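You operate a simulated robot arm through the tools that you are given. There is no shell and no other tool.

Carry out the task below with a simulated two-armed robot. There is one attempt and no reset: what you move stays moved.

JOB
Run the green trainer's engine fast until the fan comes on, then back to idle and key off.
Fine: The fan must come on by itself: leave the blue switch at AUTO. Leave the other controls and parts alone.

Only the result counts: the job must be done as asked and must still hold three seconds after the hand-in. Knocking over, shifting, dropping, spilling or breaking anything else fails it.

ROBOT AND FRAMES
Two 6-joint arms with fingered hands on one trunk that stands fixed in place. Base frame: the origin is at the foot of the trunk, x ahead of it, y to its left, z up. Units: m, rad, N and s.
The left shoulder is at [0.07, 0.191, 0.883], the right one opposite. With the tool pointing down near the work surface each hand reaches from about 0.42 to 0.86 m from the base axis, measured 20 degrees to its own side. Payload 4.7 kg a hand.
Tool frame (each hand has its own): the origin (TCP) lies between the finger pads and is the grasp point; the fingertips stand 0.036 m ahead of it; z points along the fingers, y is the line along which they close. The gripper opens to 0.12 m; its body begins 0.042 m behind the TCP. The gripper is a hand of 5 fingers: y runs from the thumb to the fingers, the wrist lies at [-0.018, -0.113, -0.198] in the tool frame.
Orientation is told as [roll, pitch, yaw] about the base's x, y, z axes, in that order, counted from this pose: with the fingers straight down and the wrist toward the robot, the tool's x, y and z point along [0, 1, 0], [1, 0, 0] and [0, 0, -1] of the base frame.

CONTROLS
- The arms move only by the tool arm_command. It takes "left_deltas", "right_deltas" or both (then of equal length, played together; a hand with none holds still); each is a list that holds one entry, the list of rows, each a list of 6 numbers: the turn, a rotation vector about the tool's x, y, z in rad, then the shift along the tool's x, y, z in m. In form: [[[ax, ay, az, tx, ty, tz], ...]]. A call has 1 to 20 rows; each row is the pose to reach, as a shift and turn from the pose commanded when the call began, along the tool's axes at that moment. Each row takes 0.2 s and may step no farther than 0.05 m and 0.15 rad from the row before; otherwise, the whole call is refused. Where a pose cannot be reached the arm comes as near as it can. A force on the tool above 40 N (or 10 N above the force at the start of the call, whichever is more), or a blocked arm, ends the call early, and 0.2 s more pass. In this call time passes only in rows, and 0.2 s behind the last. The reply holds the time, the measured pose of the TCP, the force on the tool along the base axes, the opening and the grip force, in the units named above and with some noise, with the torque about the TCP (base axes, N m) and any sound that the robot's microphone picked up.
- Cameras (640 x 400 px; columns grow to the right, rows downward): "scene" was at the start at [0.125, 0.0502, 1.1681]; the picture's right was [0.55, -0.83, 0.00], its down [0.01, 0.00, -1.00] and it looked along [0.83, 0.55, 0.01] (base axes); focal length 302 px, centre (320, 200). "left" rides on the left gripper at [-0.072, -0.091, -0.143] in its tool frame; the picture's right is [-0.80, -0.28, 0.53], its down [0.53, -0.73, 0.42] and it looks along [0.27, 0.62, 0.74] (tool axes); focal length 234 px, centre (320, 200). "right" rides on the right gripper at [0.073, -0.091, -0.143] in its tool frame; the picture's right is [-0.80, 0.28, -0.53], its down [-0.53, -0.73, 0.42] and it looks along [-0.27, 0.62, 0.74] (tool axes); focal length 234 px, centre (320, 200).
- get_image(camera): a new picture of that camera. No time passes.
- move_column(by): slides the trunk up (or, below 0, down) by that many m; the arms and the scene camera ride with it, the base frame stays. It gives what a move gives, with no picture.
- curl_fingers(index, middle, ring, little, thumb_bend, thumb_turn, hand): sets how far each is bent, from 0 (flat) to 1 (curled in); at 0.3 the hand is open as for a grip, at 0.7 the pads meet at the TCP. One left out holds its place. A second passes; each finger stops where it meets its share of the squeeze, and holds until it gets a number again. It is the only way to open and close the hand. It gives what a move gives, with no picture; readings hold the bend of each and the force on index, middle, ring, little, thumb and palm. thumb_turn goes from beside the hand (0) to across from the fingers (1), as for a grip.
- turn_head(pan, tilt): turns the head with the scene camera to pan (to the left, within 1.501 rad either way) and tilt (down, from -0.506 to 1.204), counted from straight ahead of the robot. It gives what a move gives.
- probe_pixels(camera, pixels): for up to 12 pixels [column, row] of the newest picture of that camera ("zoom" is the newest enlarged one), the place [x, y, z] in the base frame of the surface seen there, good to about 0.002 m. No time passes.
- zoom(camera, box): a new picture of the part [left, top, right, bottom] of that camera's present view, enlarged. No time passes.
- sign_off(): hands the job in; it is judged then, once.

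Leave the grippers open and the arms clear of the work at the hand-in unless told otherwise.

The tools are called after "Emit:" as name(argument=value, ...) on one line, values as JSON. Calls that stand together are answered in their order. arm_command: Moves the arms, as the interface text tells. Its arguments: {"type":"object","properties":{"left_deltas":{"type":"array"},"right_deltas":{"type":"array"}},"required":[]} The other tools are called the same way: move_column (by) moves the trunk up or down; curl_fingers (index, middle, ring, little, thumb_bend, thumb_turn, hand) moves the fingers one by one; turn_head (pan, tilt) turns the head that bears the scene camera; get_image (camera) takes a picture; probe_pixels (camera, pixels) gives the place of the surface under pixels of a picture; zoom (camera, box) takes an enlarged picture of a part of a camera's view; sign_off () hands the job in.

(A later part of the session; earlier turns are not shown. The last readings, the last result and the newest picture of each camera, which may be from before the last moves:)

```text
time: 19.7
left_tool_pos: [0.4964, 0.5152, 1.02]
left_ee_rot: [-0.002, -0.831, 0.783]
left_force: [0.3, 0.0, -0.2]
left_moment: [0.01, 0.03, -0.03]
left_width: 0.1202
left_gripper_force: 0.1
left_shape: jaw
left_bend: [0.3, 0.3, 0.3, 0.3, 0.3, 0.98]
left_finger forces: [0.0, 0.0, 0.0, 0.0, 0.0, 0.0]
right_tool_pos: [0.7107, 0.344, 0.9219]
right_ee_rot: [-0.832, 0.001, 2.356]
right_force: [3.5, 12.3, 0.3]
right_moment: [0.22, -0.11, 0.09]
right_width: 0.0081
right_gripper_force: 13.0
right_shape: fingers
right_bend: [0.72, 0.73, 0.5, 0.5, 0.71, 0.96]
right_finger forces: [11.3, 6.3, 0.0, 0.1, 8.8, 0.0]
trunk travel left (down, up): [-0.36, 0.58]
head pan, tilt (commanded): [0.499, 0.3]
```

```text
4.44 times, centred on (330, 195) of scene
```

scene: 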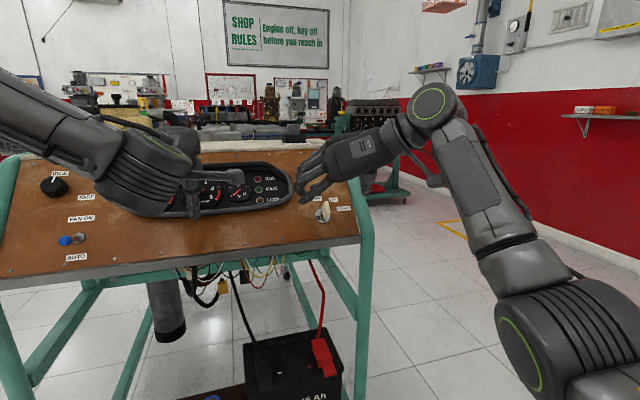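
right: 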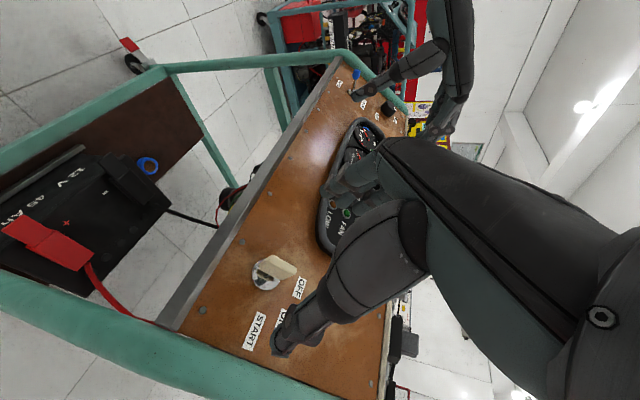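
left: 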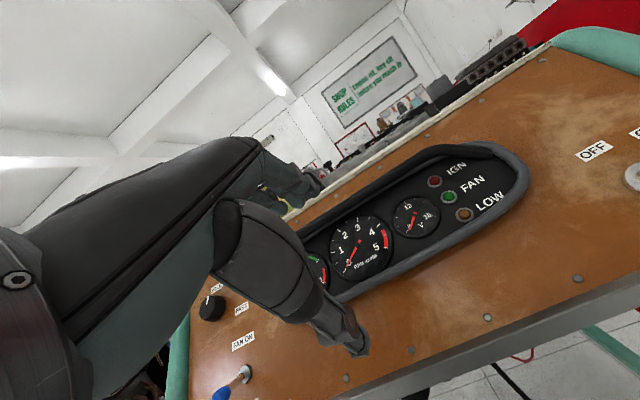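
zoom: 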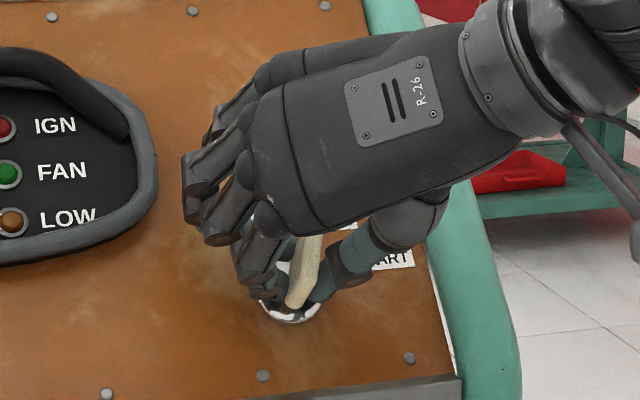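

The key is gripped (13 N; index 11, middle 6, thumb 9). Next I turn the hand 0.70 rad clockwise (about +tool z) toward ON and read the result.

Emit:
arm_command(right_deltas=[[[0, 0, 0.14, 0, -0.0006, 0], [0, 0, 0.28, 0, -0.0012, 0], [0, 0, 0.42, 0, -0.0018, 0], [0, 0, 0.56, 0, -0.0024, 0], [0, 0, 0.7, 0, -0.0029, 0]]])

Emit:
zoom(camera="scene", box=[240, 150, 400, 240])

Emit:
zoom(camera="right", box=[220, 140, 420, 320])

```text
time: 20.1
left_tool_pos: [0.4965, 0.5139, 1.0215]
left_ee_rot: [0.002, -0.831, 0.785]
left_force: [0.4, 0.6, -0.6]
left_moment: [-0.01, -0.02, -0.01]
left_width: 0.12
left_gripper_force: 0.0
left_shape: jaw
left_bend: [0.3, 0.3, 0.3, 0.3, 0.3, 0.98]
left_finger forces: [0.1, 0.0, 0.0, 0.0, 0.0, 0.0]
right_tool_pos: [0.7112, 0.3449, 0.9195]
right_ee_rot: [-0.822, -0.058, 2.303]
right_force: [-2.9, 10.8, 9.7]
right_moment: [0.25, -0.09, 0.11]
right_width: 0.0076
right_gripper_force: 16.4
right_shape: fingers
right_bend: [0.73, 0.74, 0.5, 0.5, 0.71, 0.97]
right_finger forces: [14.4, 8.6, 0.0, 0.0, 9.9, 0.0]
trunk travel left (down, up): [-0.36, 0.58]
head pan, tilt (commanded): [0.499, 0.3]
stopped in row 1 (right hand): the force on the tool passed its limit at 42 N (the readings are from after the stop); the commanded pose is now the measured one
```

```text
4.00 times, centred on (320, 195) of scene
```

zoom: 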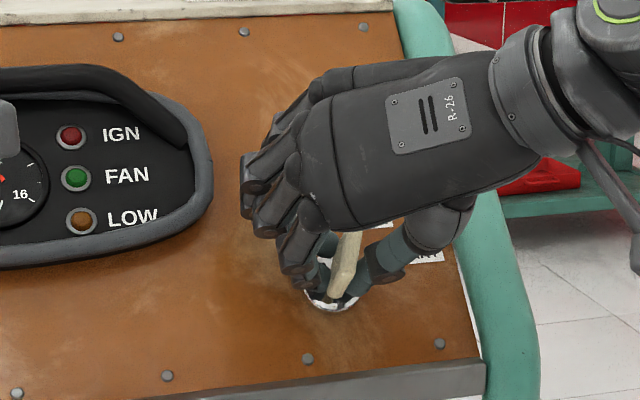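

```text
2.22 times, centred on (320, 230) of right
```

zoom: 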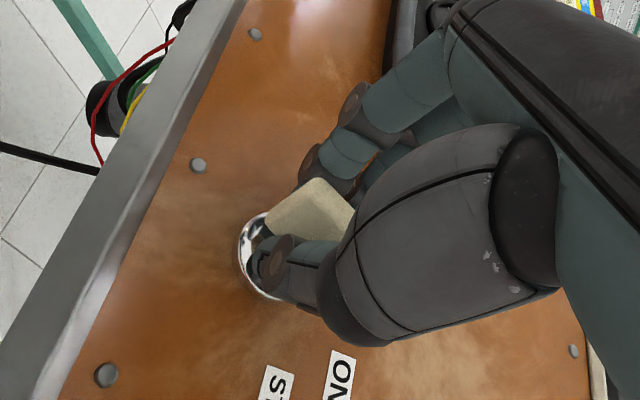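

The call stopped on force at 42 N and the key did not turn: thumb and index grip nearly opposite each other at the lock axis, giving little leverage. I'll probe the finger pads in the wrist camera to plan a better two-point couple.

Emit:
get_image(camera="right")

Emit:
zoom(camera="right", box=[270, 180, 370, 280])

Emit:
probe_pixels(camera="right", pixels=[[308, 244], [318, 255], [303, 256], [310, 265], [316, 214], [330, 208], [345, 195], [340, 178], [360, 190], [318, 235], [327, 222], [300, 236]])

```text
taken
```

right: 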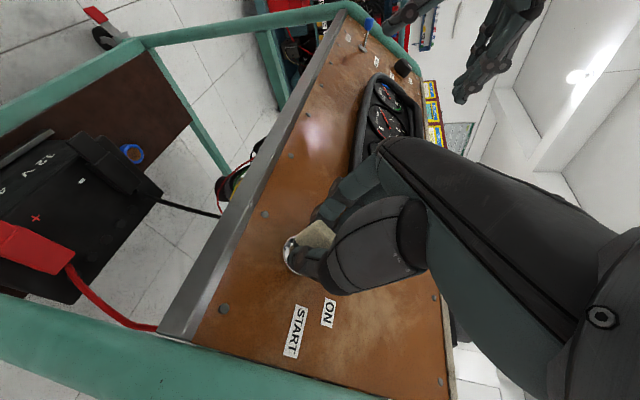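

```text
4.00 times, centred on (320, 230) of right
```

zoom: 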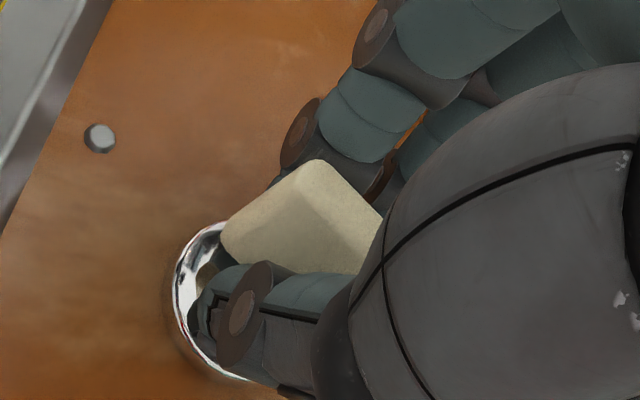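

```text
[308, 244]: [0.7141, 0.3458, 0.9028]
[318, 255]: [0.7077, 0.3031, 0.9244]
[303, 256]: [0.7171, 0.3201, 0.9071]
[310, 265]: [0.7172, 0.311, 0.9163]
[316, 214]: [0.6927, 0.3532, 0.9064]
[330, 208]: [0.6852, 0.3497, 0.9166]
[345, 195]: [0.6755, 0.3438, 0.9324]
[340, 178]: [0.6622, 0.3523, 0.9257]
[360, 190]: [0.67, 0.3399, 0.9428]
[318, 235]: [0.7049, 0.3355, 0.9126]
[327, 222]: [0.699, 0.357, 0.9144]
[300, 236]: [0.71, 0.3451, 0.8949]
```

Thumb and index both sit ~9 mm below tool centre, so they make no couple; the middle finger sits ~12 mm above it. I'll open, move the index away, and re-grip with thumb at the key's lower end and middle finger at its upper end. First I open slightly.

Emit:
curl_fingers(hand="right", index=0.4, middle=0.5, thumb_bend=0.5)

Emit:
arm_command(right_deltas=[[[0, 0, -0.077, 0.003, -0.001, -0.003]]])

Emit:
zoom(camera="right", box=[250, 170, 390, 290])

```text
time: 21.1
left_tool_pos: [0.4969, 0.5139, 1.021]
left_ee_rot: [0.001, -0.832, 0.784]
left_force: [-1.3, 0.3, -0.2]
left_moment: [-0.01, 0.0, 0.02]
left_width: 0.1199
left_gripper_force: 0.1
left_shape: jaw
left_bend: [0.3, 0.3, 0.3, 0.3, 0.3, 0.98]
left_finger forces: [0.0, 0.0, 0.0, 0.0, 0.0, 0.0]
right_tool_pos: [0.7149, 0.3422, 0.9178]
right_ee_rot: [-0.815, -0.06, 2.299]
right_force: [-0.4, -0.8, -0.2]
right_moment: [-0.02, 0.02, 0.0]
right_width: 0.0774
right_gripper_force: 0.0
right_shape: fingers
right_bend: [0.4, 0.5, 0.5, 0.5, 0.5, 0.97]
right_finger forces: [0.1, 0.0, 0.0, 0.0, 0.0, 0.0]
trunk travel left (down, up): [-0.36, 0.58]
head pan, tilt (commanded): [0.499, 0.3]
```

```text
time: 21.5
left_tool_pos: [0.4964, 0.5137, 1.0222]
left_ee_rot: [0.001, -0.831, 0.783]
left_force: [-0.4, 0.2, 0.6]
left_moment: [-0.01, -0.01, 0.0]
left_width: 0.1202
left_gripper_force: 0.0
left_shape: jaw
left_bend: [0.3, 0.3, 0.3, 0.3, 0.3, 0.98]
left_finger forces: [0.0, 0.0, 0.0, 0.0, 0.0, 0.0]
right_tool_pos: [0.711, 0.3376, 0.9187]
right_ee_rot: [-0.821, -0.002, 2.352]
right_force: [-0.2, 0.4, 0.6]
right_moment: [-0.05, -0.02, 0.01]
right_width: 0.0777
right_gripper_force: 0.1
right_shape: fingers
right_bend: [0.4, 0.5, 0.5, 0.5, 0.5, 0.97]
right_finger forces: [0.0, 0.0, 0.0, 0.0, 0.1, 0.0]
trunk travel left (down, up): [-0.36, 0.58]
head pan, tilt (commanded): [0.499, 0.3]
```

```text
3.33 times, centred on (320, 230) of right
```

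zoom: 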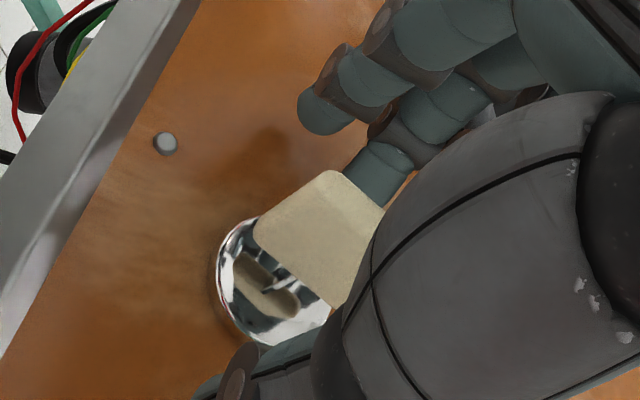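

The hand is square again; TCP r=0.264, key centre r=0.260, so I shift 4 mm toward the fingers and then close only thumb and middle.

Emit:
arm_command(right_deltas=[[[-0.013, 0, 0, 0, 0.004, 0]]])

Emit:
curl_fingers(hand="right", middle=0.75, thumb_bend=0.75)

Emit:
zoom(camera="right", box=[250, 170, 390, 290])

```text
time: 21.9
left_tool_pos: [0.4963, 0.5134, 1.0214]
left_ee_rot: [0.0, -0.832, 0.784]
left_force: [0.6, 0.3, 0.4]
left_moment: [0.02, -0.01, -0.04]
left_width: 0.1201
left_gripper_force: 0.1
left_shape: jaw
left_bend: [0.3, 0.3, 0.3, 0.3, 0.3, 0.98]
left_finger forces: [0.0, 0.1, 0.1, 0.0, 0.0, 0.1]
right_tool_pos: [0.7092, 0.3405, 0.9189]
right_ee_rot: [-0.819, -0.011, 2.361]
right_force: [0.3, -0.7, 0.2]
right_moment: [-0.03, 0.02, 0.04]
right_width: 0.078
right_gripper_force: 0.1
right_shape: fingers
right_bend: [0.4, 0.5, 0.5, 0.5, 0.5, 0.97]
right_finger forces: [0.1, 0.0, 0.0, 0.0, 0.0, 0.0]
trunk travel left (down, up): [-0.36, 0.58]
head pan, tilt (commanded): [0.499, 0.3]
```

```text
time: 22.9
left_tool_pos: [0.4971, 0.5131, 1.0214]
left_ee_rot: [0.0, -0.83, 0.784]
left_force: [-0.8, -0.1, -0.4]
left_moment: [-0.04, -0.01, 0.01]
left_width: 0.12
left_gripper_force: 0.0
left_shape: jaw
left_bend: [0.3, 0.3, 0.3, 0.3, 0.3, 0.98]
left_finger forces: [0.1, 0.0, 0.1, 0.0, 0.0, 0.1]
right_tool_pos: [0.7108, 0.3413, 0.9186]
right_ee_rot: [-0.818, -0.012, 2.362]
right_force: [5.1, 5.2, -0.3]
right_moment: [0.02, -0.04, 0.02]
right_width: 0.0432
right_gripper_force: 6.1
right_shape: fingers
right_bend: [0.4, 0.74, 0.5, 0.5, 0.73, 0.97]
right_finger forces: [0.1, 7.8, 0.0, 0.0, 3.9, 0.0]
trunk travel left (down, up): [-0.36, 0.58]
head pan, tilt (commanded): [0.499, 0.3]
```

```text
3.33 times, centred on (320, 230) of right
```

zoom: 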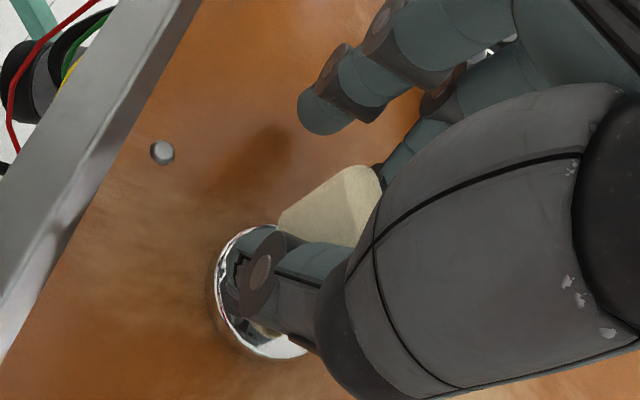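

Middle presses 7.8 N and thumb 3.9 N, and the key already appears to have turned slightly. Now I turn the hand clockwise by 0.6 rad in small steps.

Emit:
arm_command(right_deltas=[[[0, 0, 0.1, 0, 0, 0], [0, 0, 0.2, 0, 0, 0], [0, 0, 0.3, 0, 0, 0], [0, 0, 0.4, 0, 0, 0], [0, 0, 0.5, 0, 0, 0], [0, 0, 0.6, 0, 0, 0]]])

Emit:
zoom(camera="right", box=[250, 170, 390, 290])

Emit:
zoom(camera="scene", box=[240, 150, 400, 240])

```text
time: 24.3
left_tool_pos: [0.4973, 0.5137, 1.0217]
left_ee_rot: [-0.001, -0.832, 0.785]
left_force: [-0.5, 0.0, -0.1]
left_moment: [0.01, 0.01, -0.01]
left_width: 0.1199
left_gripper_force: 0.0
left_shape: jaw
left_bend: [0.3, 0.3, 0.3, 0.3, 0.3, 0.98]
left_finger forces: [0.0, 0.0, 0.0, 0.1, 0.0, 0.0]
right_tool_pos: [0.7078, 0.3411, 0.9173]
right_ee_rot: [-0.718, -0.437, 1.923]
right_force: [2.6, 2.9, 1.1]
right_moment: [0.02, -0.12, 0.06]
right_width: 0.0439
right_gripper_force: 7.9
right_shape: fingers
right_bend: [0.4, 0.74, 0.5, 0.5, 0.73, 0.97]
right_finger forces: [0.1, 9.2, 0.0, 0.0, 4.8, 0.0]
trunk travel left (down, up): [-0.36, 0.58]
head pan, tilt (commanded): [0.499, 0.3]
```

```text
3.33 times, centred on (320, 230) of right
```

zoom: 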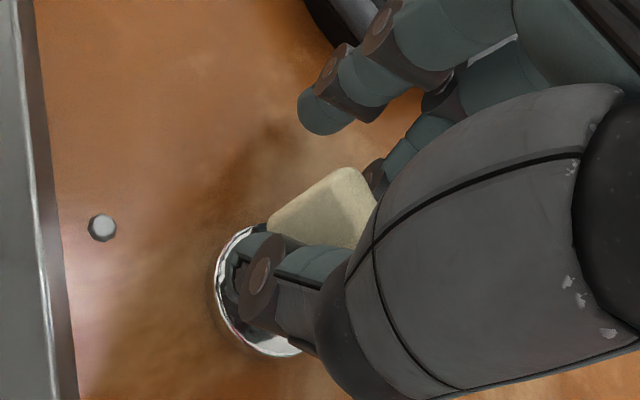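

```text
4.00 times, centred on (320, 195) of scene
```

zoom: 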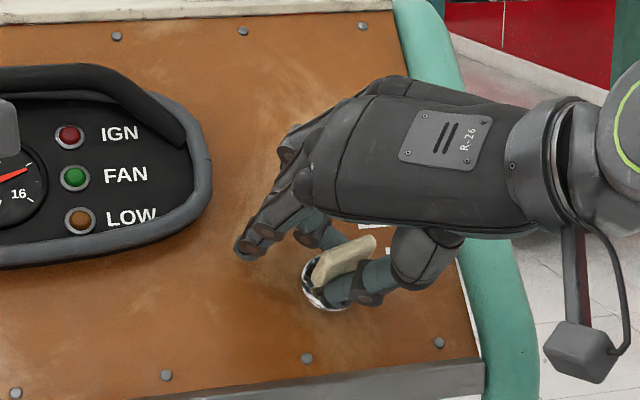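

The key turned with the hand: the voltmeter needle has risen to about 12–13 V, so ignition is ON. Next I turn further toward START by another 0.6 rad, hold briefly and listen.

Emit:
arm_command(right_deltas=[[[0, 0, 0.12, 0, 0, 0], [0, 0, 0.24, 0, 0, 0], [0, 0, 0.36, 0, 0, 0], [0, 0, 0.48, 0, 0, 0], [0, 0, 0.6, 0, 0, 0], [0, 0, 0.6, 0, 0, 0]]])

Emit:
zoom(camera="scene", box=[140, 130, 400, 240])

Emit:
zoom(camera="right", box=[250, 170, 390, 290])

```text
time: 25.7
left_tool_pos: [0.4958, 0.5146, 1.0226]
left_ee_rot: [-0.002, -0.831, 0.782]
left_force: [-0.1, 0.4, 0.8]
left_moment: [0.02, 0.02, -0.01]
left_width: 0.12
left_gripper_force: 0.0
left_shape: jaw
left_bend: [0.3, 0.3, 0.3, 0.3, 0.3, 0.98]
left_finger forces: [0.1, 0.0, 0.0, 0.0, 0.0, 0.0]
right_tool_pos: [0.7072, 0.3424, 0.9194]
right_ee_rot: [-0.354, -0.757, 1.298]
right_force: [-3.7, 4.9, 3.8]
right_moment: [-0.05, -0.14, 0.25]
right_width: 0.0483
right_gripper_force: 11.3
right_shape: fingers
right_bend: [0.4, 0.73, 0.5, 0.5, 0.71, 0.97]
right_finger forces: [0.0, 14.1, 0.0, 0.0, 8.6, 0.0]
trunk travel left (down, up): [-0.36, 0.58]
head pan, tilt (commanded): [0.499, 0.3]
```

```text
2.46 times, centred on (270, 185) of scene
```

zoom: 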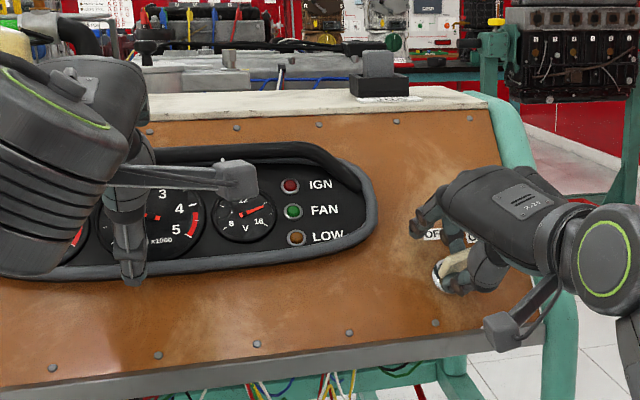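

```text
3.33 times, centred on (320, 230) of right
```

zoom: 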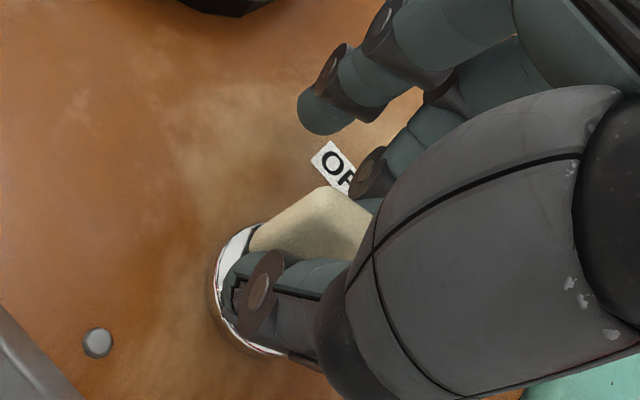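

There's no sound yet, and finger forces rose to 14/9 N, so I may be pressing against the START spring. I'll zoom in on the key to see its angle.

Emit:
zoom(camera="scene", box=[300, 180, 380, 240])

Emit:
zoom(camera="scene", box=[180, 150, 300, 230])

```text
6.67 times, centred on (340, 210) of scene
```

zoom: 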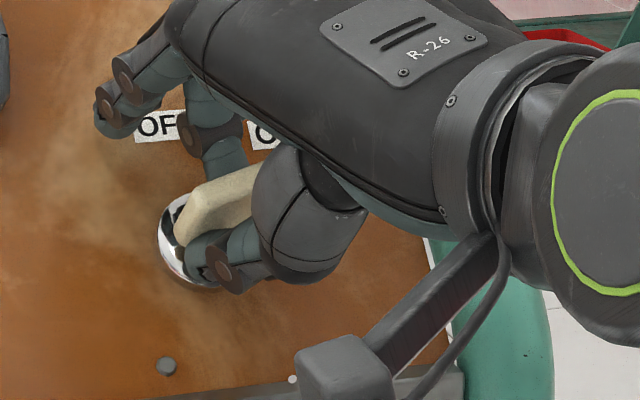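

```text
5.00 times, centred on (240, 190) of scene
```

zoom: 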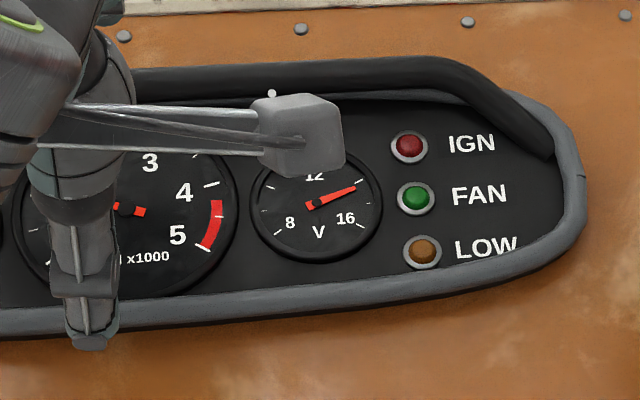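

The voltmeter reads about 14 V and the rpm needle seems to be off zero, so the engine is apparently running. I release the key now so it springs back from START to ON.

Emit:
curl_fingers(hand="right", middle=0.5, thumb_bend=0.5)

Emit:
zoom(camera="scene", box=[300, 180, 380, 240])

Emit:
zoom(camera="right", box=[250, 170, 390, 290])

Emit:
zoom(camera="scene", box=[180, 150, 300, 230])

```text
time: 26.7
left_tool_pos: [0.4966, 0.5128, 1.0216]
left_ee_rot: [0.0, -0.833, 0.784]
left_force: [-0.2, 0.7, 0.0]
left_moment: [-0.02, 0.03, 0.0]
left_width: 0.1201
left_gripper_force: 0.0
left_shape: jaw
left_bend: [0.3, 0.3, 0.3, 0.3, 0.3, 0.98]
left_finger forces: [0.0, 0.0, 0.0, 0.1, 0.0, 0.1]
right_tool_pos: [0.7078, 0.3405, 0.9181]
right_ee_rot: [-0.354, -0.756, 1.297]
right_force: [0.0, -0.4, 0.6]
right_moment: [-0.04, 0.0, -0.01]
right_width: 0.0779
right_gripper_force: 0.1
right_shape: fingers
right_bend: [0.4, 0.5, 0.5, 0.5, 0.5, 0.97]
right_finger forces: [0.0, 0.0, 0.0, 0.0, 0.1, 0.0]
trunk travel left (down, up): [-0.36, 0.58]
head pan, tilt (commanded): [0.499, 0.3]
```

```text
6.67 times, centred on (340, 210) of scene
```

zoom: 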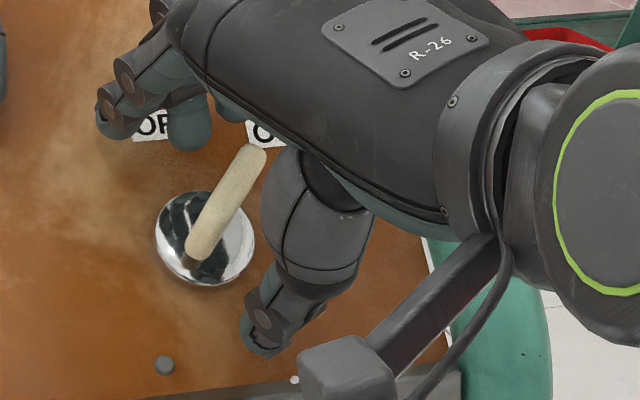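

```text
3.33 times, centred on (320, 230) of right
```

zoom: 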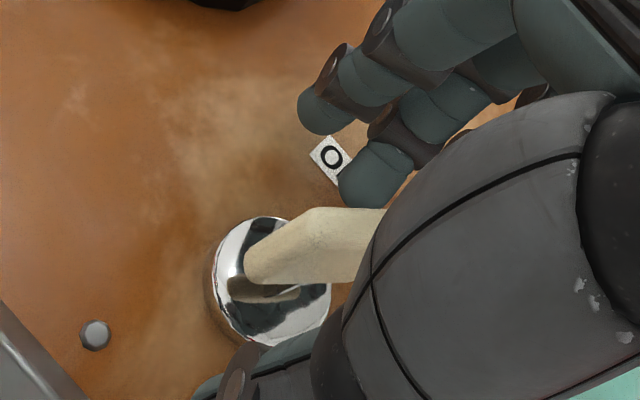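

```text
5.00 times, centred on (240, 190) of scene
```

zoom: 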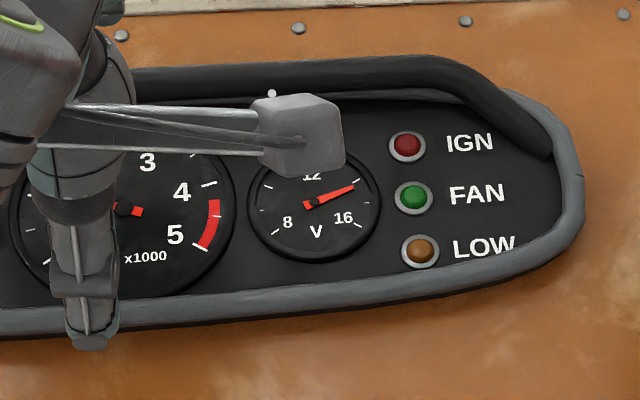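

The key has sprung back to ON and the voltmeter holds at ~14 V. I withdraw the right hand straight back from the key, then roll it back a bit further out.

Emit:
arm_command(right_deltas=[[[0, 0, 0, 0, 0, -0.02], [0, 0, 0, 0, 0, -0.04], [0, 0, 0, 0, 0, -0.06], [0, 0, -0.15, 0, 0, -0.07], [0, 0, -0.3, 0, 0, -0.08], [0, 0, -0.45, 0, 0, -0.09], [0, 0, -0.6, 0, 0, -0.1]]])

Emit:
get_image(camera="scene")

Emit:
get_image(camera="left")

```text
time: 28.3
left_tool_pos: [0.4964, 0.5126, 1.0216]
left_ee_rot: [0.0, -0.833, 0.784]
left_force: [-0.1, -0.4, 0.1]
left_moment: [-0.03, 0.01, 0.0]
left_width: 0.1202
left_gripper_force: 0.0
left_shape: jaw
left_bend: [0.3, 0.3, 0.3, 0.3, 0.3, 0.98]
left_finger forces: [0.1, 0.0, 0.0, 0.0, 0.1, 0.1]
right_tool_pos: [0.6572, 0.288, 0.9864]
right_ee_rot: [-0.721, -0.437, 1.923]
right_force: [-0.2, -0.4, 0.8]
right_moment: [-0.02, -0.03, 0.0]
right_width: 0.0777
right_gripper_force: 0.1
right_shape: fingers
right_bend: [0.4, 0.5, 0.5, 0.5, 0.5, 0.97]
right_finger forces: [0.0, 0.0, 0.0, 0.0, 0.1, 0.0]
trunk travel left (down, up): [-0.36, 0.58]
head pan, tilt (commanded): [0.499, 0.3]
```

```text
taken
```

scene: 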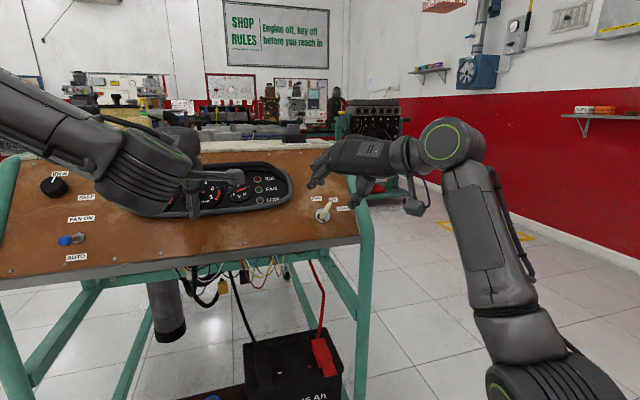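

```text
taken
```

left: 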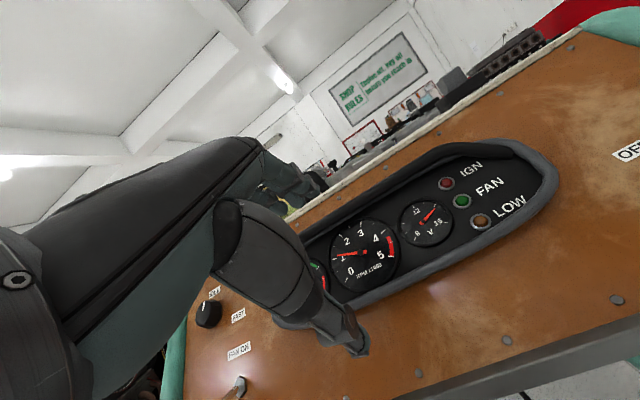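

The left camera shows the rpm needle at about 0.9: the engine idles. Now for the throttle knob: I zoom in and probe its rim and mark line for its centre and present angle.

Emit:
turn_head(pan=1.1, tilt=0.3)

Emit:
get_image(camera="scene")

```text
time: 29.3
left_tool_pos: [0.4972, 0.5128, 1.0215]
left_ee_rot: [0.0, -0.833, 0.784]
left_force: [0.6, -0.4, 0.4]
left_moment: [-0.01, -0.01, 0.01]
left_width: 0.12
left_gripper_force: 0.1
left_shape: jaw
left_bend: [0.3, 0.3, 0.3, 0.3, 0.3, 0.98]
left_finger forces: [0.0, 0.0, 0.1, 0.1, 0.1, 0.0]
right_tool_pos: [0.6573, 0.2882, 0.9862]
right_ee_rot: [-0.716, -0.438, 1.922]
right_force: [0.9, 1.2, -0.1]
right_moment: [0.0, -0.04, 0.02]
right_width: 0.0778
right_gripper_force: 0.0
right_shape: fingers
right_bend: [0.4, 0.5, 0.5, 0.5, 0.5, 0.97]
right_finger forces: [0.1, 0.0, 0.1, 0.0, 0.0, 0.1]
trunk travel left (down, up): [-0.36, 0.58]
head pan, tilt (commanded): [1.1, 0.3]
```

```text
taken
```

scene: 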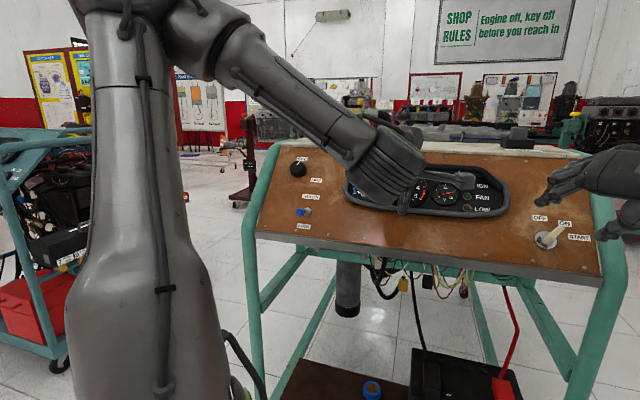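

Emit:
zoom(camera="scene", box=[270, 145, 340, 190])

```text
8.89 times, centred on (305, 168) of scene
```

zoom: 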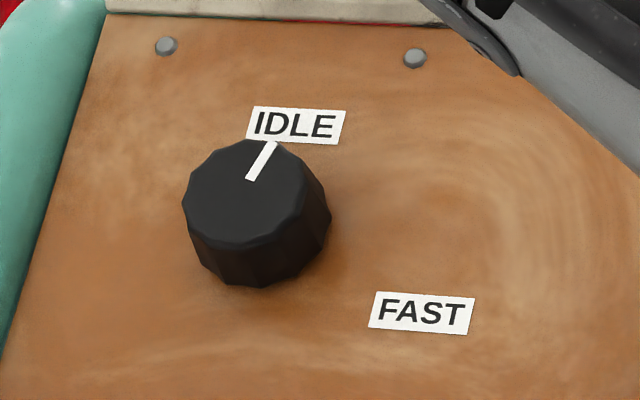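

I'll probe the knob's top face rim, its white line and the labels in this enlarged picture.

Emit:
probe_pixels(camera="zoom", pixels=[[242, 190], [188, 195], [300, 190], [240, 145], [242, 240], [251, 176], [270, 148], [295, 125], [420, 312], [260, 282], [325, 220], [60, 150]])

```text
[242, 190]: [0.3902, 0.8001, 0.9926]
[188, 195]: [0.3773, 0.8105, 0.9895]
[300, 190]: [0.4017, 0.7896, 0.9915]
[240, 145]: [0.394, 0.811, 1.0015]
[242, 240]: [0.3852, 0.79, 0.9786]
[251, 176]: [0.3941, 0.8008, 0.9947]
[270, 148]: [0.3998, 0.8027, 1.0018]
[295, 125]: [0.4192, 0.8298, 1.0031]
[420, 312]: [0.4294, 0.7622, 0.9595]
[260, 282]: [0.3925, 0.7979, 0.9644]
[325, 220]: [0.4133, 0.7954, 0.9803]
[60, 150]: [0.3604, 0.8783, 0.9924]
```

The knob's axis is at panel (r=-0.290, u=1.299), 24 mm high, mark about 18° right of up; FAST is ~112° right. Next I slide the left hand left along the panel to hover over the knob at about [0.325, 0.744, 1.068].

Emit:
arm_command(left_deltas=[[[0, 0, 0, 0.041, 0.009, 0], [0, 0, 0, 0.082, 0.018, 0], [0, 0, 0, 0.122, 0.027, 0], [0, 0, 0, 0.163, 0.035, 0], [0, 0, 0, 0.204, 0.044, 0], [0, 0, 0, 0.245, 0.053, 0], [0, 0, 0, 0.285, 0.062, 0]]])

Emit:
curl_fingers(hand="left", index=0.5, middle=0.5, ring=0.4, little=0.4, thumb_bend=0.5)

Emit:
get_image(camera="scene")

Emit:
get_image(camera="left")

```text
time: 30.9
left_tool_pos: [0.4704, 0.5481, 1.0252]
left_ee_rot: [0.0, -0.831, 0.781]
left_force: [-0.1, -0.8, -0.7]
left_moment: [0.04, 0.0, 0.0]
left_width: 0.1198
left_gripper_force: 0.1
left_shape: jaw
left_bend: [0.3, 0.3, 0.3, 0.3, 0.3, 0.98]
left_finger forces: [0.0, 0.0, 0.0, 0.1, 0.0, 0.0]
left hand out of reach, approached as far as the arm can: row 2, 3, 4, 5, 6, 7
right_tool_pos: [0.6591, 0.2882, 0.9873]
right_ee_rot: [-0.717, -0.435, 1.922]
right_force: [0.8, -1.0, -0.7]
right_moment: [0.02, 0.04, -0.02]
right_width: 0.0779
right_gripper_force: 0.1
right_shape: fingers
right_bend: [0.4, 0.5, 0.5, 0.5, 0.5, 0.97]
right_finger forces: [0.0, 0.1, 0.1, 0.1, 0.1, 0.0]
trunk travel left (down, up): [-0.36, 0.58]
head pan, tilt (commanded): [1.1, 0.3]
```

```text
time: 31.9
left_tool_pos: [0.4699, 0.5499, 1.0235]
left_ee_rot: [-0.001, -0.834, 0.782]
left_force: [-0.1, 0.0, 0.4]
left_moment: [0.0, -0.02, -0.01]
left_width: 0.0638
left_gripper_force: 0.0
left_shape: fingers
left_bend: [0.5, 0.5, 0.4, 0.4, 0.5, 0.98]
left_finger forces: [0.0, 0.0, 0.1, 0.0, 0.0, 0.1]
right_tool_pos: [0.6578, 0.2881, 0.9876]
right_ee_rot: [-0.718, -0.437, 1.922]
right_force: [-0.5, -0.6, 0.5]
right_moment: [0.0, -0.02, -0.01]
right_width: 0.0779
right_gripper_force: 0.1
right_shape: fingers
right_bend: [0.4, 0.5, 0.5, 0.5, 0.5, 0.97]
right_finger forces: [0.0, 0.0, 0.0, 0.1, 0.0, 0.1]
trunk travel left (down, up): [-0.36, 0.58]
head pan, tilt (commanded): [1.1, 0.3]
```

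```text
taken
```

scene: 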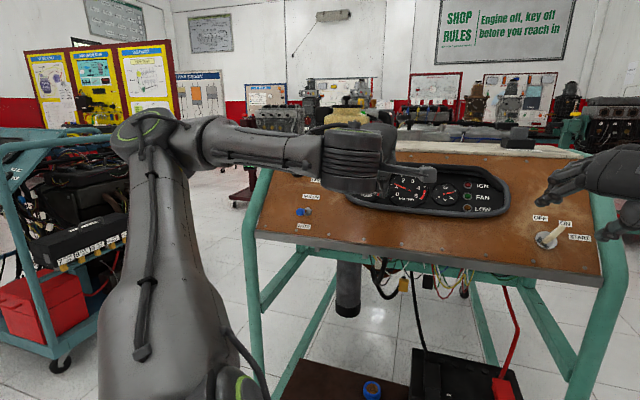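

```text
taken
```

left: 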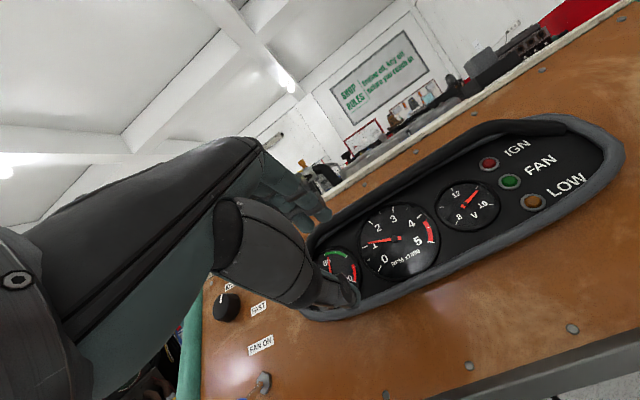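

The left arm again stops short (now [0.470, 0.549, 1.024]), likely some joint limit in this hand roll. I'll test whether rolling the hand clockwise (about +z), toward thumb-left/fingers-right, frees it.

Emit:
arm_command(left_deltas=[[[0, 0, 0.14, 0, 0, 0], [0, 0, 0.28, 0, 0, 0], [0, 0, 0.42, 0, 0, 0], [0, 0, 0.56, 0, 0, 0]]])

```text
time: 32.9
left_tool_pos: [0.4784, 0.4642, 1.0253]
left_ee_rot: [0.534, -0.675, 0.028]
left_force: [-0.7, -0.5, 0.3]
left_moment: [0.05, 0.03, 0.07]
left_width: 0.0631
left_gripper_force: 0.0
left_shape: fingers
left_bend: [0.5, 0.5, 0.4, 0.4, 0.5, 0.98]
left_finger forces: [0.0, 0.1, 0.0, 0.0, 0.1, 0.1]
left hand out of reach, approached as far as the arm can: row 1, 2, 3, 4
right_tool_pos: [0.6575, 0.2857, 0.9874]
right_ee_rot: [-0.721, -0.44, 1.923]
right_force: [0.8, -0.2, -0.4]
right_moment: [0.08, 0.02, 0.03]
right_width: 0.078
right_gripper_force: 0.1
right_shape: fingers
right_bend: [0.4, 0.5, 0.5, 0.5, 0.5, 0.97]
right_finger forces: [0.0, 0.0, 0.0, 0.0, 0.1, 0.0]
trunk travel left (down, up): [-0.36, 0.58]
head pan, tilt (commanded): [1.1, 0.3]
```

The hand rolled, but the wrist stayed near the same spot; the target seems too close in for this arm posture. I'll look at the arm again and probe elbow and wrist positions.

Emit:
get_image(camera="scene")

Emit:
probe_pixels(camera="scene", pixels=[[130, 130], [150, 130], [150, 200], [150, 280], [150, 350], [235, 380], [210, 140], [270, 150], [320, 155], [350, 165], [370, 190], [410, 195]])

```text
taken
```

scene: 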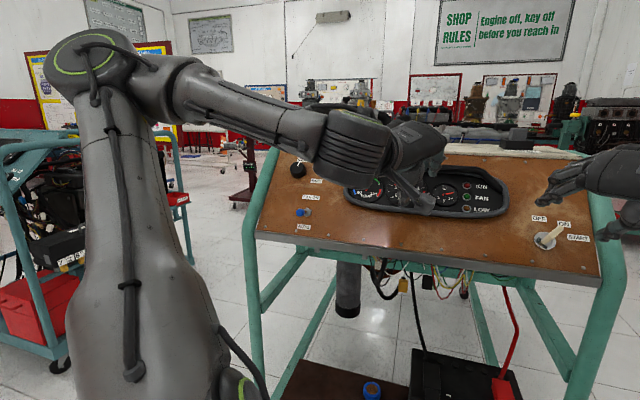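

```text
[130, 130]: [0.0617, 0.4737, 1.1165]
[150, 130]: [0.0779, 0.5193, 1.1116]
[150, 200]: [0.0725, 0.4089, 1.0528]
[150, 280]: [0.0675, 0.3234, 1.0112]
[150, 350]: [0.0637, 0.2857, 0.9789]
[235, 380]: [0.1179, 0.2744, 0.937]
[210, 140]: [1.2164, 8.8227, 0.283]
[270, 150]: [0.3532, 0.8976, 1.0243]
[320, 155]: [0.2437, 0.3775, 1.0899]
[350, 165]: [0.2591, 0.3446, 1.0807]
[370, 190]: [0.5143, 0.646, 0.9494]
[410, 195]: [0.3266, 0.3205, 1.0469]
```

The shoulder-to-hand geometry suggests the mirror of what worked for the right arm: thumb-left/fingers-right (tool y along the panel's right). Before swinging the left arm outward, I check how far the blue cart on the left is.

Emit:
probe_pixels(camera="scene", pixels=[[20, 150], [50, 150], [30, 230], [160, 150], [185, 200], [40, 300], [195, 250], [175, 135]])

```text
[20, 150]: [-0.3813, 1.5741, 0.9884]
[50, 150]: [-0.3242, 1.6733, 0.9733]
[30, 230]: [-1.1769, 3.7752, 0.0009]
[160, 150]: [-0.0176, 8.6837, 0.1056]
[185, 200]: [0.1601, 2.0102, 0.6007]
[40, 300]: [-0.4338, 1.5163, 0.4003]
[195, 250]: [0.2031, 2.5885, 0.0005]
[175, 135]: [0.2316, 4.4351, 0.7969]
```

The cart is over 1.5 m away, so the left side is free. Now I roll the left hand ~1.0 rad further and move it to hover over the knob, mirroring the right arm's posture.

Emit:
arm_command(left_deltas=[[[0, 0, 0.1256, 0.0385, -0.0108, 0.0047], [0, 0, 0.2513, 0.077, -0.0216, 0.0095], [0, 0, 0.3769, 0.1155, -0.0324, 0.0142], [0, 0, 0.5025, 0.154, -0.0432, 0.0189], [0, 0, 0.6281, 0.1925, -0.054, 0.0236], [0, 0, 0.7538, 0.231, -0.0648, 0.0284], [0, 0, 0.8794, 0.2695, -0.0756, 0.0331], [0, 0, 1.005, 0.308, -0.0864, 0.0378]]])

Emit:
get_image(camera="scene")

Emit:
get_image(camera="left")

```text
time: 34.7
left_tool_pos: [0.4343, 0.6222, 1.1836]
left_ee_rot: [0.826, -0.013, -0.784]
left_force: [0.5, 2.5, -1.3]
left_moment: [-0.09, -0.06, -0.1]
left_width: 0.0631
left_gripper_force: 0.0
left_shape: fingers
left_bend: [0.5, 0.5, 0.4, 0.4, 0.5, 0.98]
left_finger forces: [0.0, 0.0, 0.0, 0.0, 0.0, 0.0]
left hand out of reach, approached as far as the arm can: row 1, 2, 3, 4, 5, 6, 7, 8
right_tool_pos: [0.6576, 0.292, 0.9836]
right_ee_rot: [-0.714, -0.434, 1.921]
right_force: [-0.8, 1.7, -0.7]
right_moment: [-0.03, -0.01, -0.04]
right_width: 0.078
right_gripper_force: 0.1
right_shape: fingers
right_bend: [0.4, 0.5, 0.5, 0.5, 0.5, 0.98]
right_finger forces: [0.0, 0.1, 0.1, 0.0, 0.1, 0.0]
trunk travel left (down, up): [-0.36, 0.58]
head pan, tilt (commanded): [1.1, 0.3]
```

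```text
taken
```

scene: 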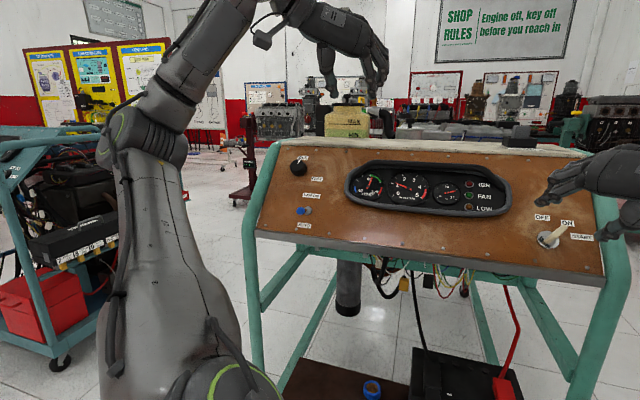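

```text
taken
```

left: 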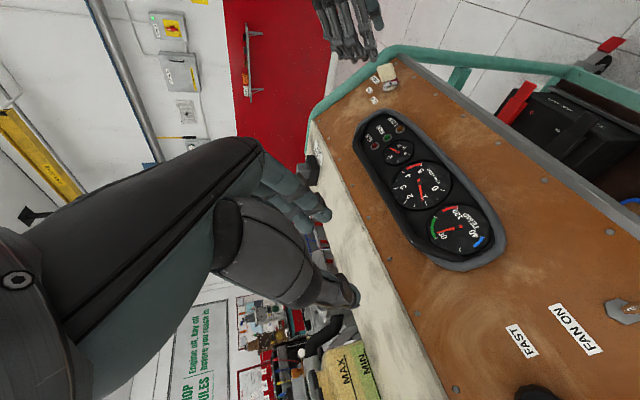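

The left arm changed posture and now has the wanted orientation (thumb-left, fingers-right) at [0.434, 0.622, 1.184]. From here I step again toward the hover point over the knob.

Emit:
arm_command(left_deltas=[[[0, 0, 0, -0.016, -0.0327, 0.017], [0, 0, 0, -0.032, -0.0653, 0.034], [0, 0, 0, -0.048, -0.098, 0.051], [0, 0, 0, -0.064, -0.1306, 0.068], [0, 0, 0, -0.08, -0.1633, 0.085]]])

Emit:
get_image(camera="scene")

```text
time: 35.9
left_tool_pos: [0.397, 0.6392, 1.2073]
left_ee_rot: [0.833, -0.006, -0.782]
left_force: [-0.6, 1.0, -0.3]
left_moment: [-0.03, -0.07, -0.01]
left_width: 0.063
left_gripper_force: 0.1
left_shape: fingers
left_bend: [0.5, 0.5, 0.4, 0.4, 0.5, 0.98]
left_finger forces: [0.0, 0.1, 0.0, 0.0, 0.0, 0.0]
left hand out of reach, approached as far as the arm can: row 1, 2, 3, 4, 5
right_tool_pos: [0.6565, 0.2896, 0.9873]
right_ee_rot: [-0.719, -0.435, 1.922]
right_force: [-0.3, 0.5, 0.3]
right_moment: [-0.08, -0.04, -0.04]
right_width: 0.078
right_gripper_force: 0.1
right_shape: fingers
right_bend: [0.4, 0.5, 0.5, 0.5, 0.5, 0.98]
right_finger forces: [0.0, 0.0, 0.0, 0.0, 0.0, 0.0]
trunk travel left (down, up): [-0.36, 0.58]
head pan, tilt (commanded): [1.1, 0.3]
```

```text
taken
```

scene: 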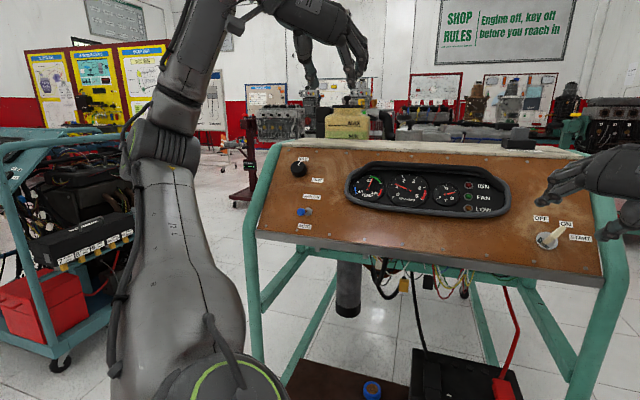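

The left arm seems limited because the wrist target lies nearly level with and close to its shoulder axis. Raising the trunk should let it reach down to the knob, as in its normal working posture. Both hands are clear, so I raise the column by 0.5 m.

Emit:
move_column(by=0.5)

Emit:
turn_head(pan=0.9, tilt=0.75)

Emit:
get_image(camera="scene")

```text
refused: 0.5 is not a number from -0.4 to 0.4
```

```text
time: 36.8
left_tool_pos: [0.3992, 0.6376, 1.2063]
left_ee_rot: [0.833, -0.004, -0.783]
left_force: [1.0, 0.6, -0.7]
left_moment: [-0.02, 0.02, 0.01]
left_width: 0.0632
left_gripper_force: 0.0
left_shape: fingers
left_bend: [0.5, 0.5, 0.4, 0.4, 0.5, 0.98]
left_finger forces: [0.1, 0.0, 0.0, 0.0, 0.1, 0.0]
right_tool_pos: [0.658, 0.2874, 0.9861]
right_ee_rot: [-0.716, -0.436, 1.922]
right_force: [-0.2, 0.1, 0.0]
right_moment: [-0.03, 0.02, -0.04]
right_width: 0.0781
right_gripper_force: 0.1
right_shape: fingers
right_bend: [0.4, 0.5, 0.5, 0.5, 0.5, 0.98]
right_finger forces: [0.1, 0.1, 0.0, 0.1, 0.0, 0.0]
trunk travel left (down, up): [-0.36, 0.58]
head pan, tilt (commanded): [0.901, 0.75]
```

```text
taken
```

scene: 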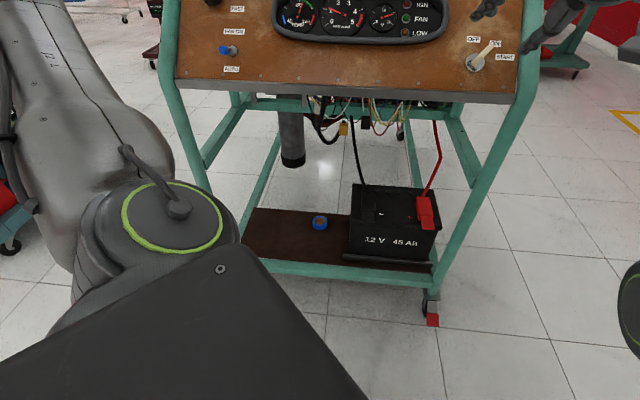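

The column takes at most 0.4 m per call. I raise it by 0.4 now, with both hands clear of everything.

Emit:
move_column(by=0.4)

Emit:
get_image(camera="scene")

```text
time: 40.6
left_tool_pos: [0.3982, 0.6377, 1.607]
left_ee_rot: [0.833, -0.004, -0.783]
left_force: [-0.6, 0.3, 0.8]
left_moment: [0.03, 0.0, -0.04]
left_width: 0.063
left_gripper_force: 0.0
left_shape: fingers
left_bend: [0.5, 0.5, 0.4, 0.4, 0.5, 0.98]
left_finger forces: [0.0, 0.0, 0.0, 0.0, 0.0, 0.0]
right_tool_pos: [0.6575, 0.2879, 1.3865]
right_ee_rot: [-0.717, -0.435, 1.921]
right_force: [0.5, -0.4, 0.7]
right_moment: [0.01, -0.01, 0.02]
right_width: 0.0779
right_gripper_force: 0.1
right_shape: fingers
right_bend: [0.4, 0.5, 0.5, 0.5, 0.5, 0.98]
right_finger forces: [0.1, 0.0, 0.0, 0.0, 0.0, 0.1]
trunk travel left (down, up): [-0.76, 0.18]
head pan, tilt (commanded): [0.901, 0.75]
```

```text
taken
```

scene: 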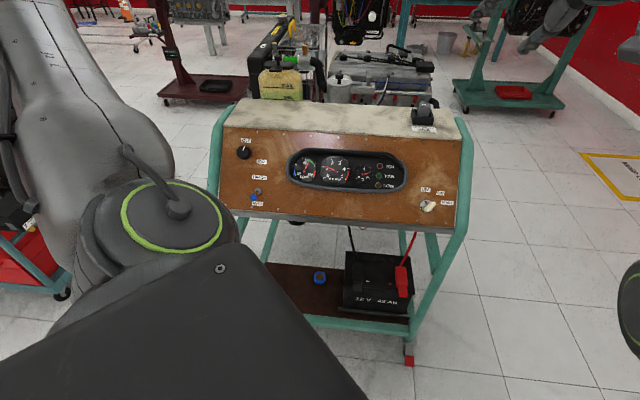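

This higher view shows the whole panel clearly. I zoom in on the gauges to check temperature and lamps.

Emit:
zoom(camera="scene", box=[280, 140, 420, 200])

```text
4.57 times, centred on (350, 170) of scene
```

zoom: 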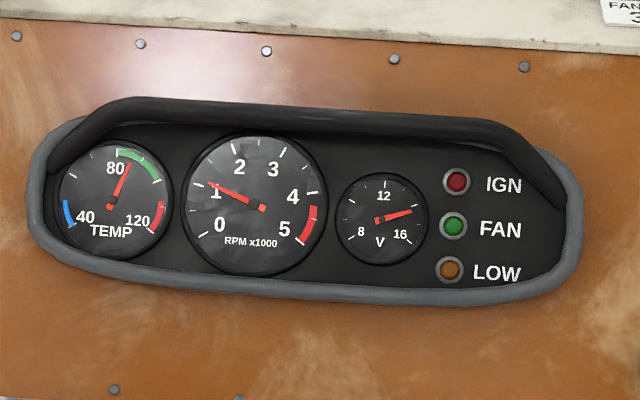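

Temperature is already around 85–88 and rpm about 950. There's a label by the black box on top of the trainer at (425,128); I zoom in to read it.

Emit:
zoom(camera="scene", box=[400, 95, 450, 135])

Emit:
zoom(camera="scene", box=[225, 130, 285, 215])

Emit:
zoom(camera="scene", box=[400, 175, 470, 225])

```text
10.00 times, centred on (425, 115) of scene
```

zoom: 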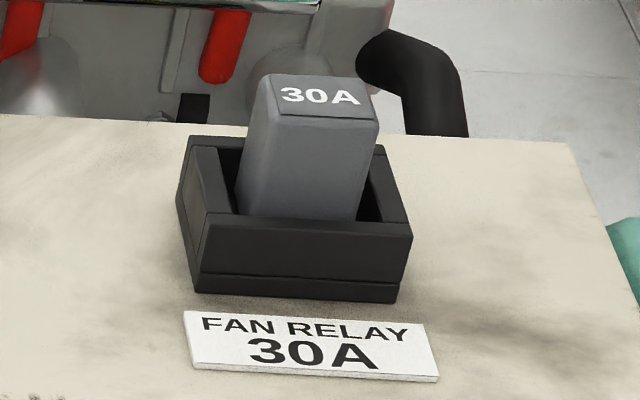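

```text
4.71 times, centred on (255, 172) of scene
```

zoom: 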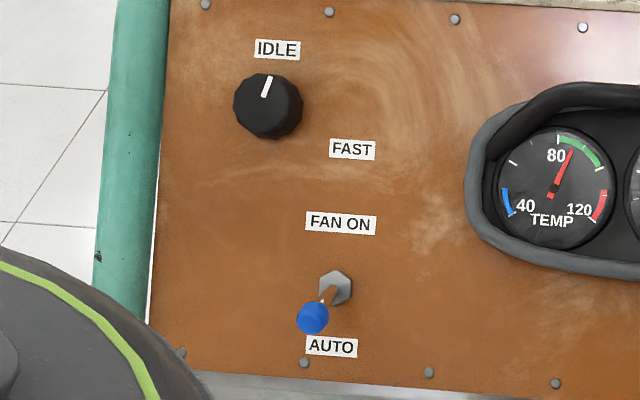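

```text
8.00 times, centred on (435, 200) of scene
```

zoom: 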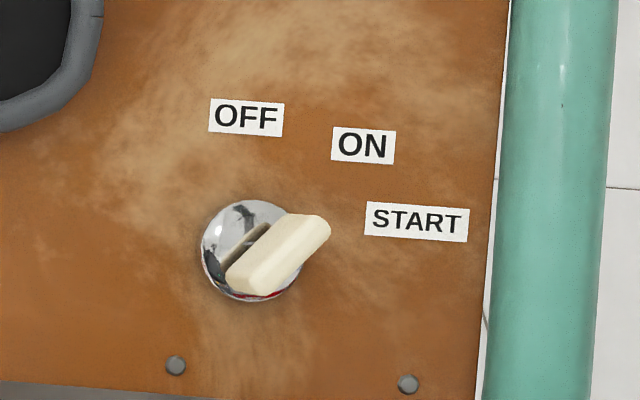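

Fan relay is seated, the toggle points down to AUTO and the key rests at ON. Now I bring the left hand down from above to hover over the knob, rolling it 90° so the thumb is below and fingers above (y along panel up).

Emit:
arm_command(left_deltas=[[[0, 0, -0.1427, -0.0327, -0.0115, 0.0325], [0, 0, -0.2855, -0.0655, -0.023, 0.0651], [0, 0, -0.4282, -0.0982, -0.0345, 0.0976], [0, 0, -0.5709, -0.1309, -0.046, 0.1302], [0, 0, -0.7136, -0.1636, -0.0575, 0.1627], [0, 0, -0.8564, -0.1964, -0.0691, 0.1953], [0, 0, -0.9991, -0.2291, -0.0806, 0.2278], [0, 0, -1.1418, -0.2618, -0.0921, 0.2604], [0, 0, -1.2845, -0.2945, -0.1036, 0.2929], [0, 0, -1.4273, -0.3273, -0.1151, 0.3255], [0, 0, -1.57, -0.36, -0.1266, 0.358]]])

Emit:
get_image(camera="scene")

Emit:
get_image(camera="left")

```text
time: 43.2
left_tool_pos: [0.522, 0.5883, 1.3552]
left_ee_rot: [-1.157, -1.173, 1.561]
left_force: [-1.2, 0.0, 1.2]
left_moment: [0.0, 0.02, 0.02]
left_width: 0.0631
left_gripper_force: 0.1
left_shape: fingers
left_bend: [0.5, 0.5, 0.4, 0.4, 0.5, 0.98]
left_finger forces: [0.1, 0.0, 0.0, 0.0, 0.0, 0.0]
left hand out of reach, approached as far as the arm can: row 1, 2, 3, 4, 5, 6, 7, 8, 9, 10, 11
right_tool_pos: [0.6574, 0.2899, 1.3853]
right_ee_rot: [-0.716, -0.435, 1.923]
right_force: [-0.1, 0.8, 0.3]
right_moment: [-0.01, -0.02, 0.0]
right_width: 0.0779
right_gripper_force: 0.0
right_shape: fingers
right_bend: [0.4, 0.5, 0.5, 0.5, 0.5, 0.98]
right_finger forces: [0.0, 0.0, 0.0, 0.0, 0.0, 0.0]
trunk travel left (down, up): [-0.76, 0.18]
head pan, tilt (commanded): [0.901, 0.75]
stopped in row 11 (left hand): the arm was blocked; the commanded pose is now the measured one
```

```text
taken
```

scene: 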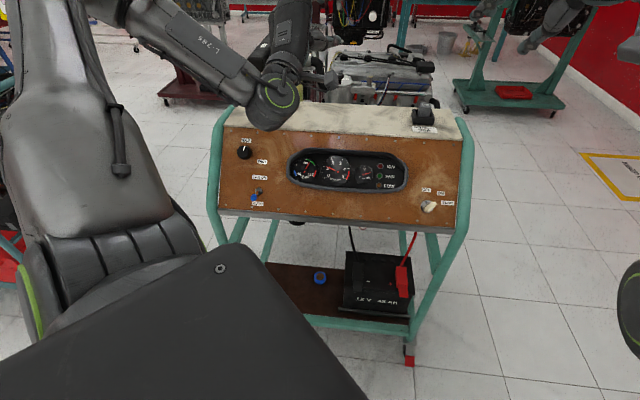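

```text
taken
```

left: 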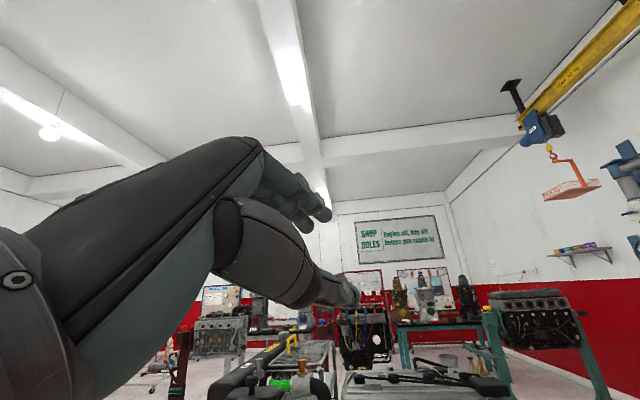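

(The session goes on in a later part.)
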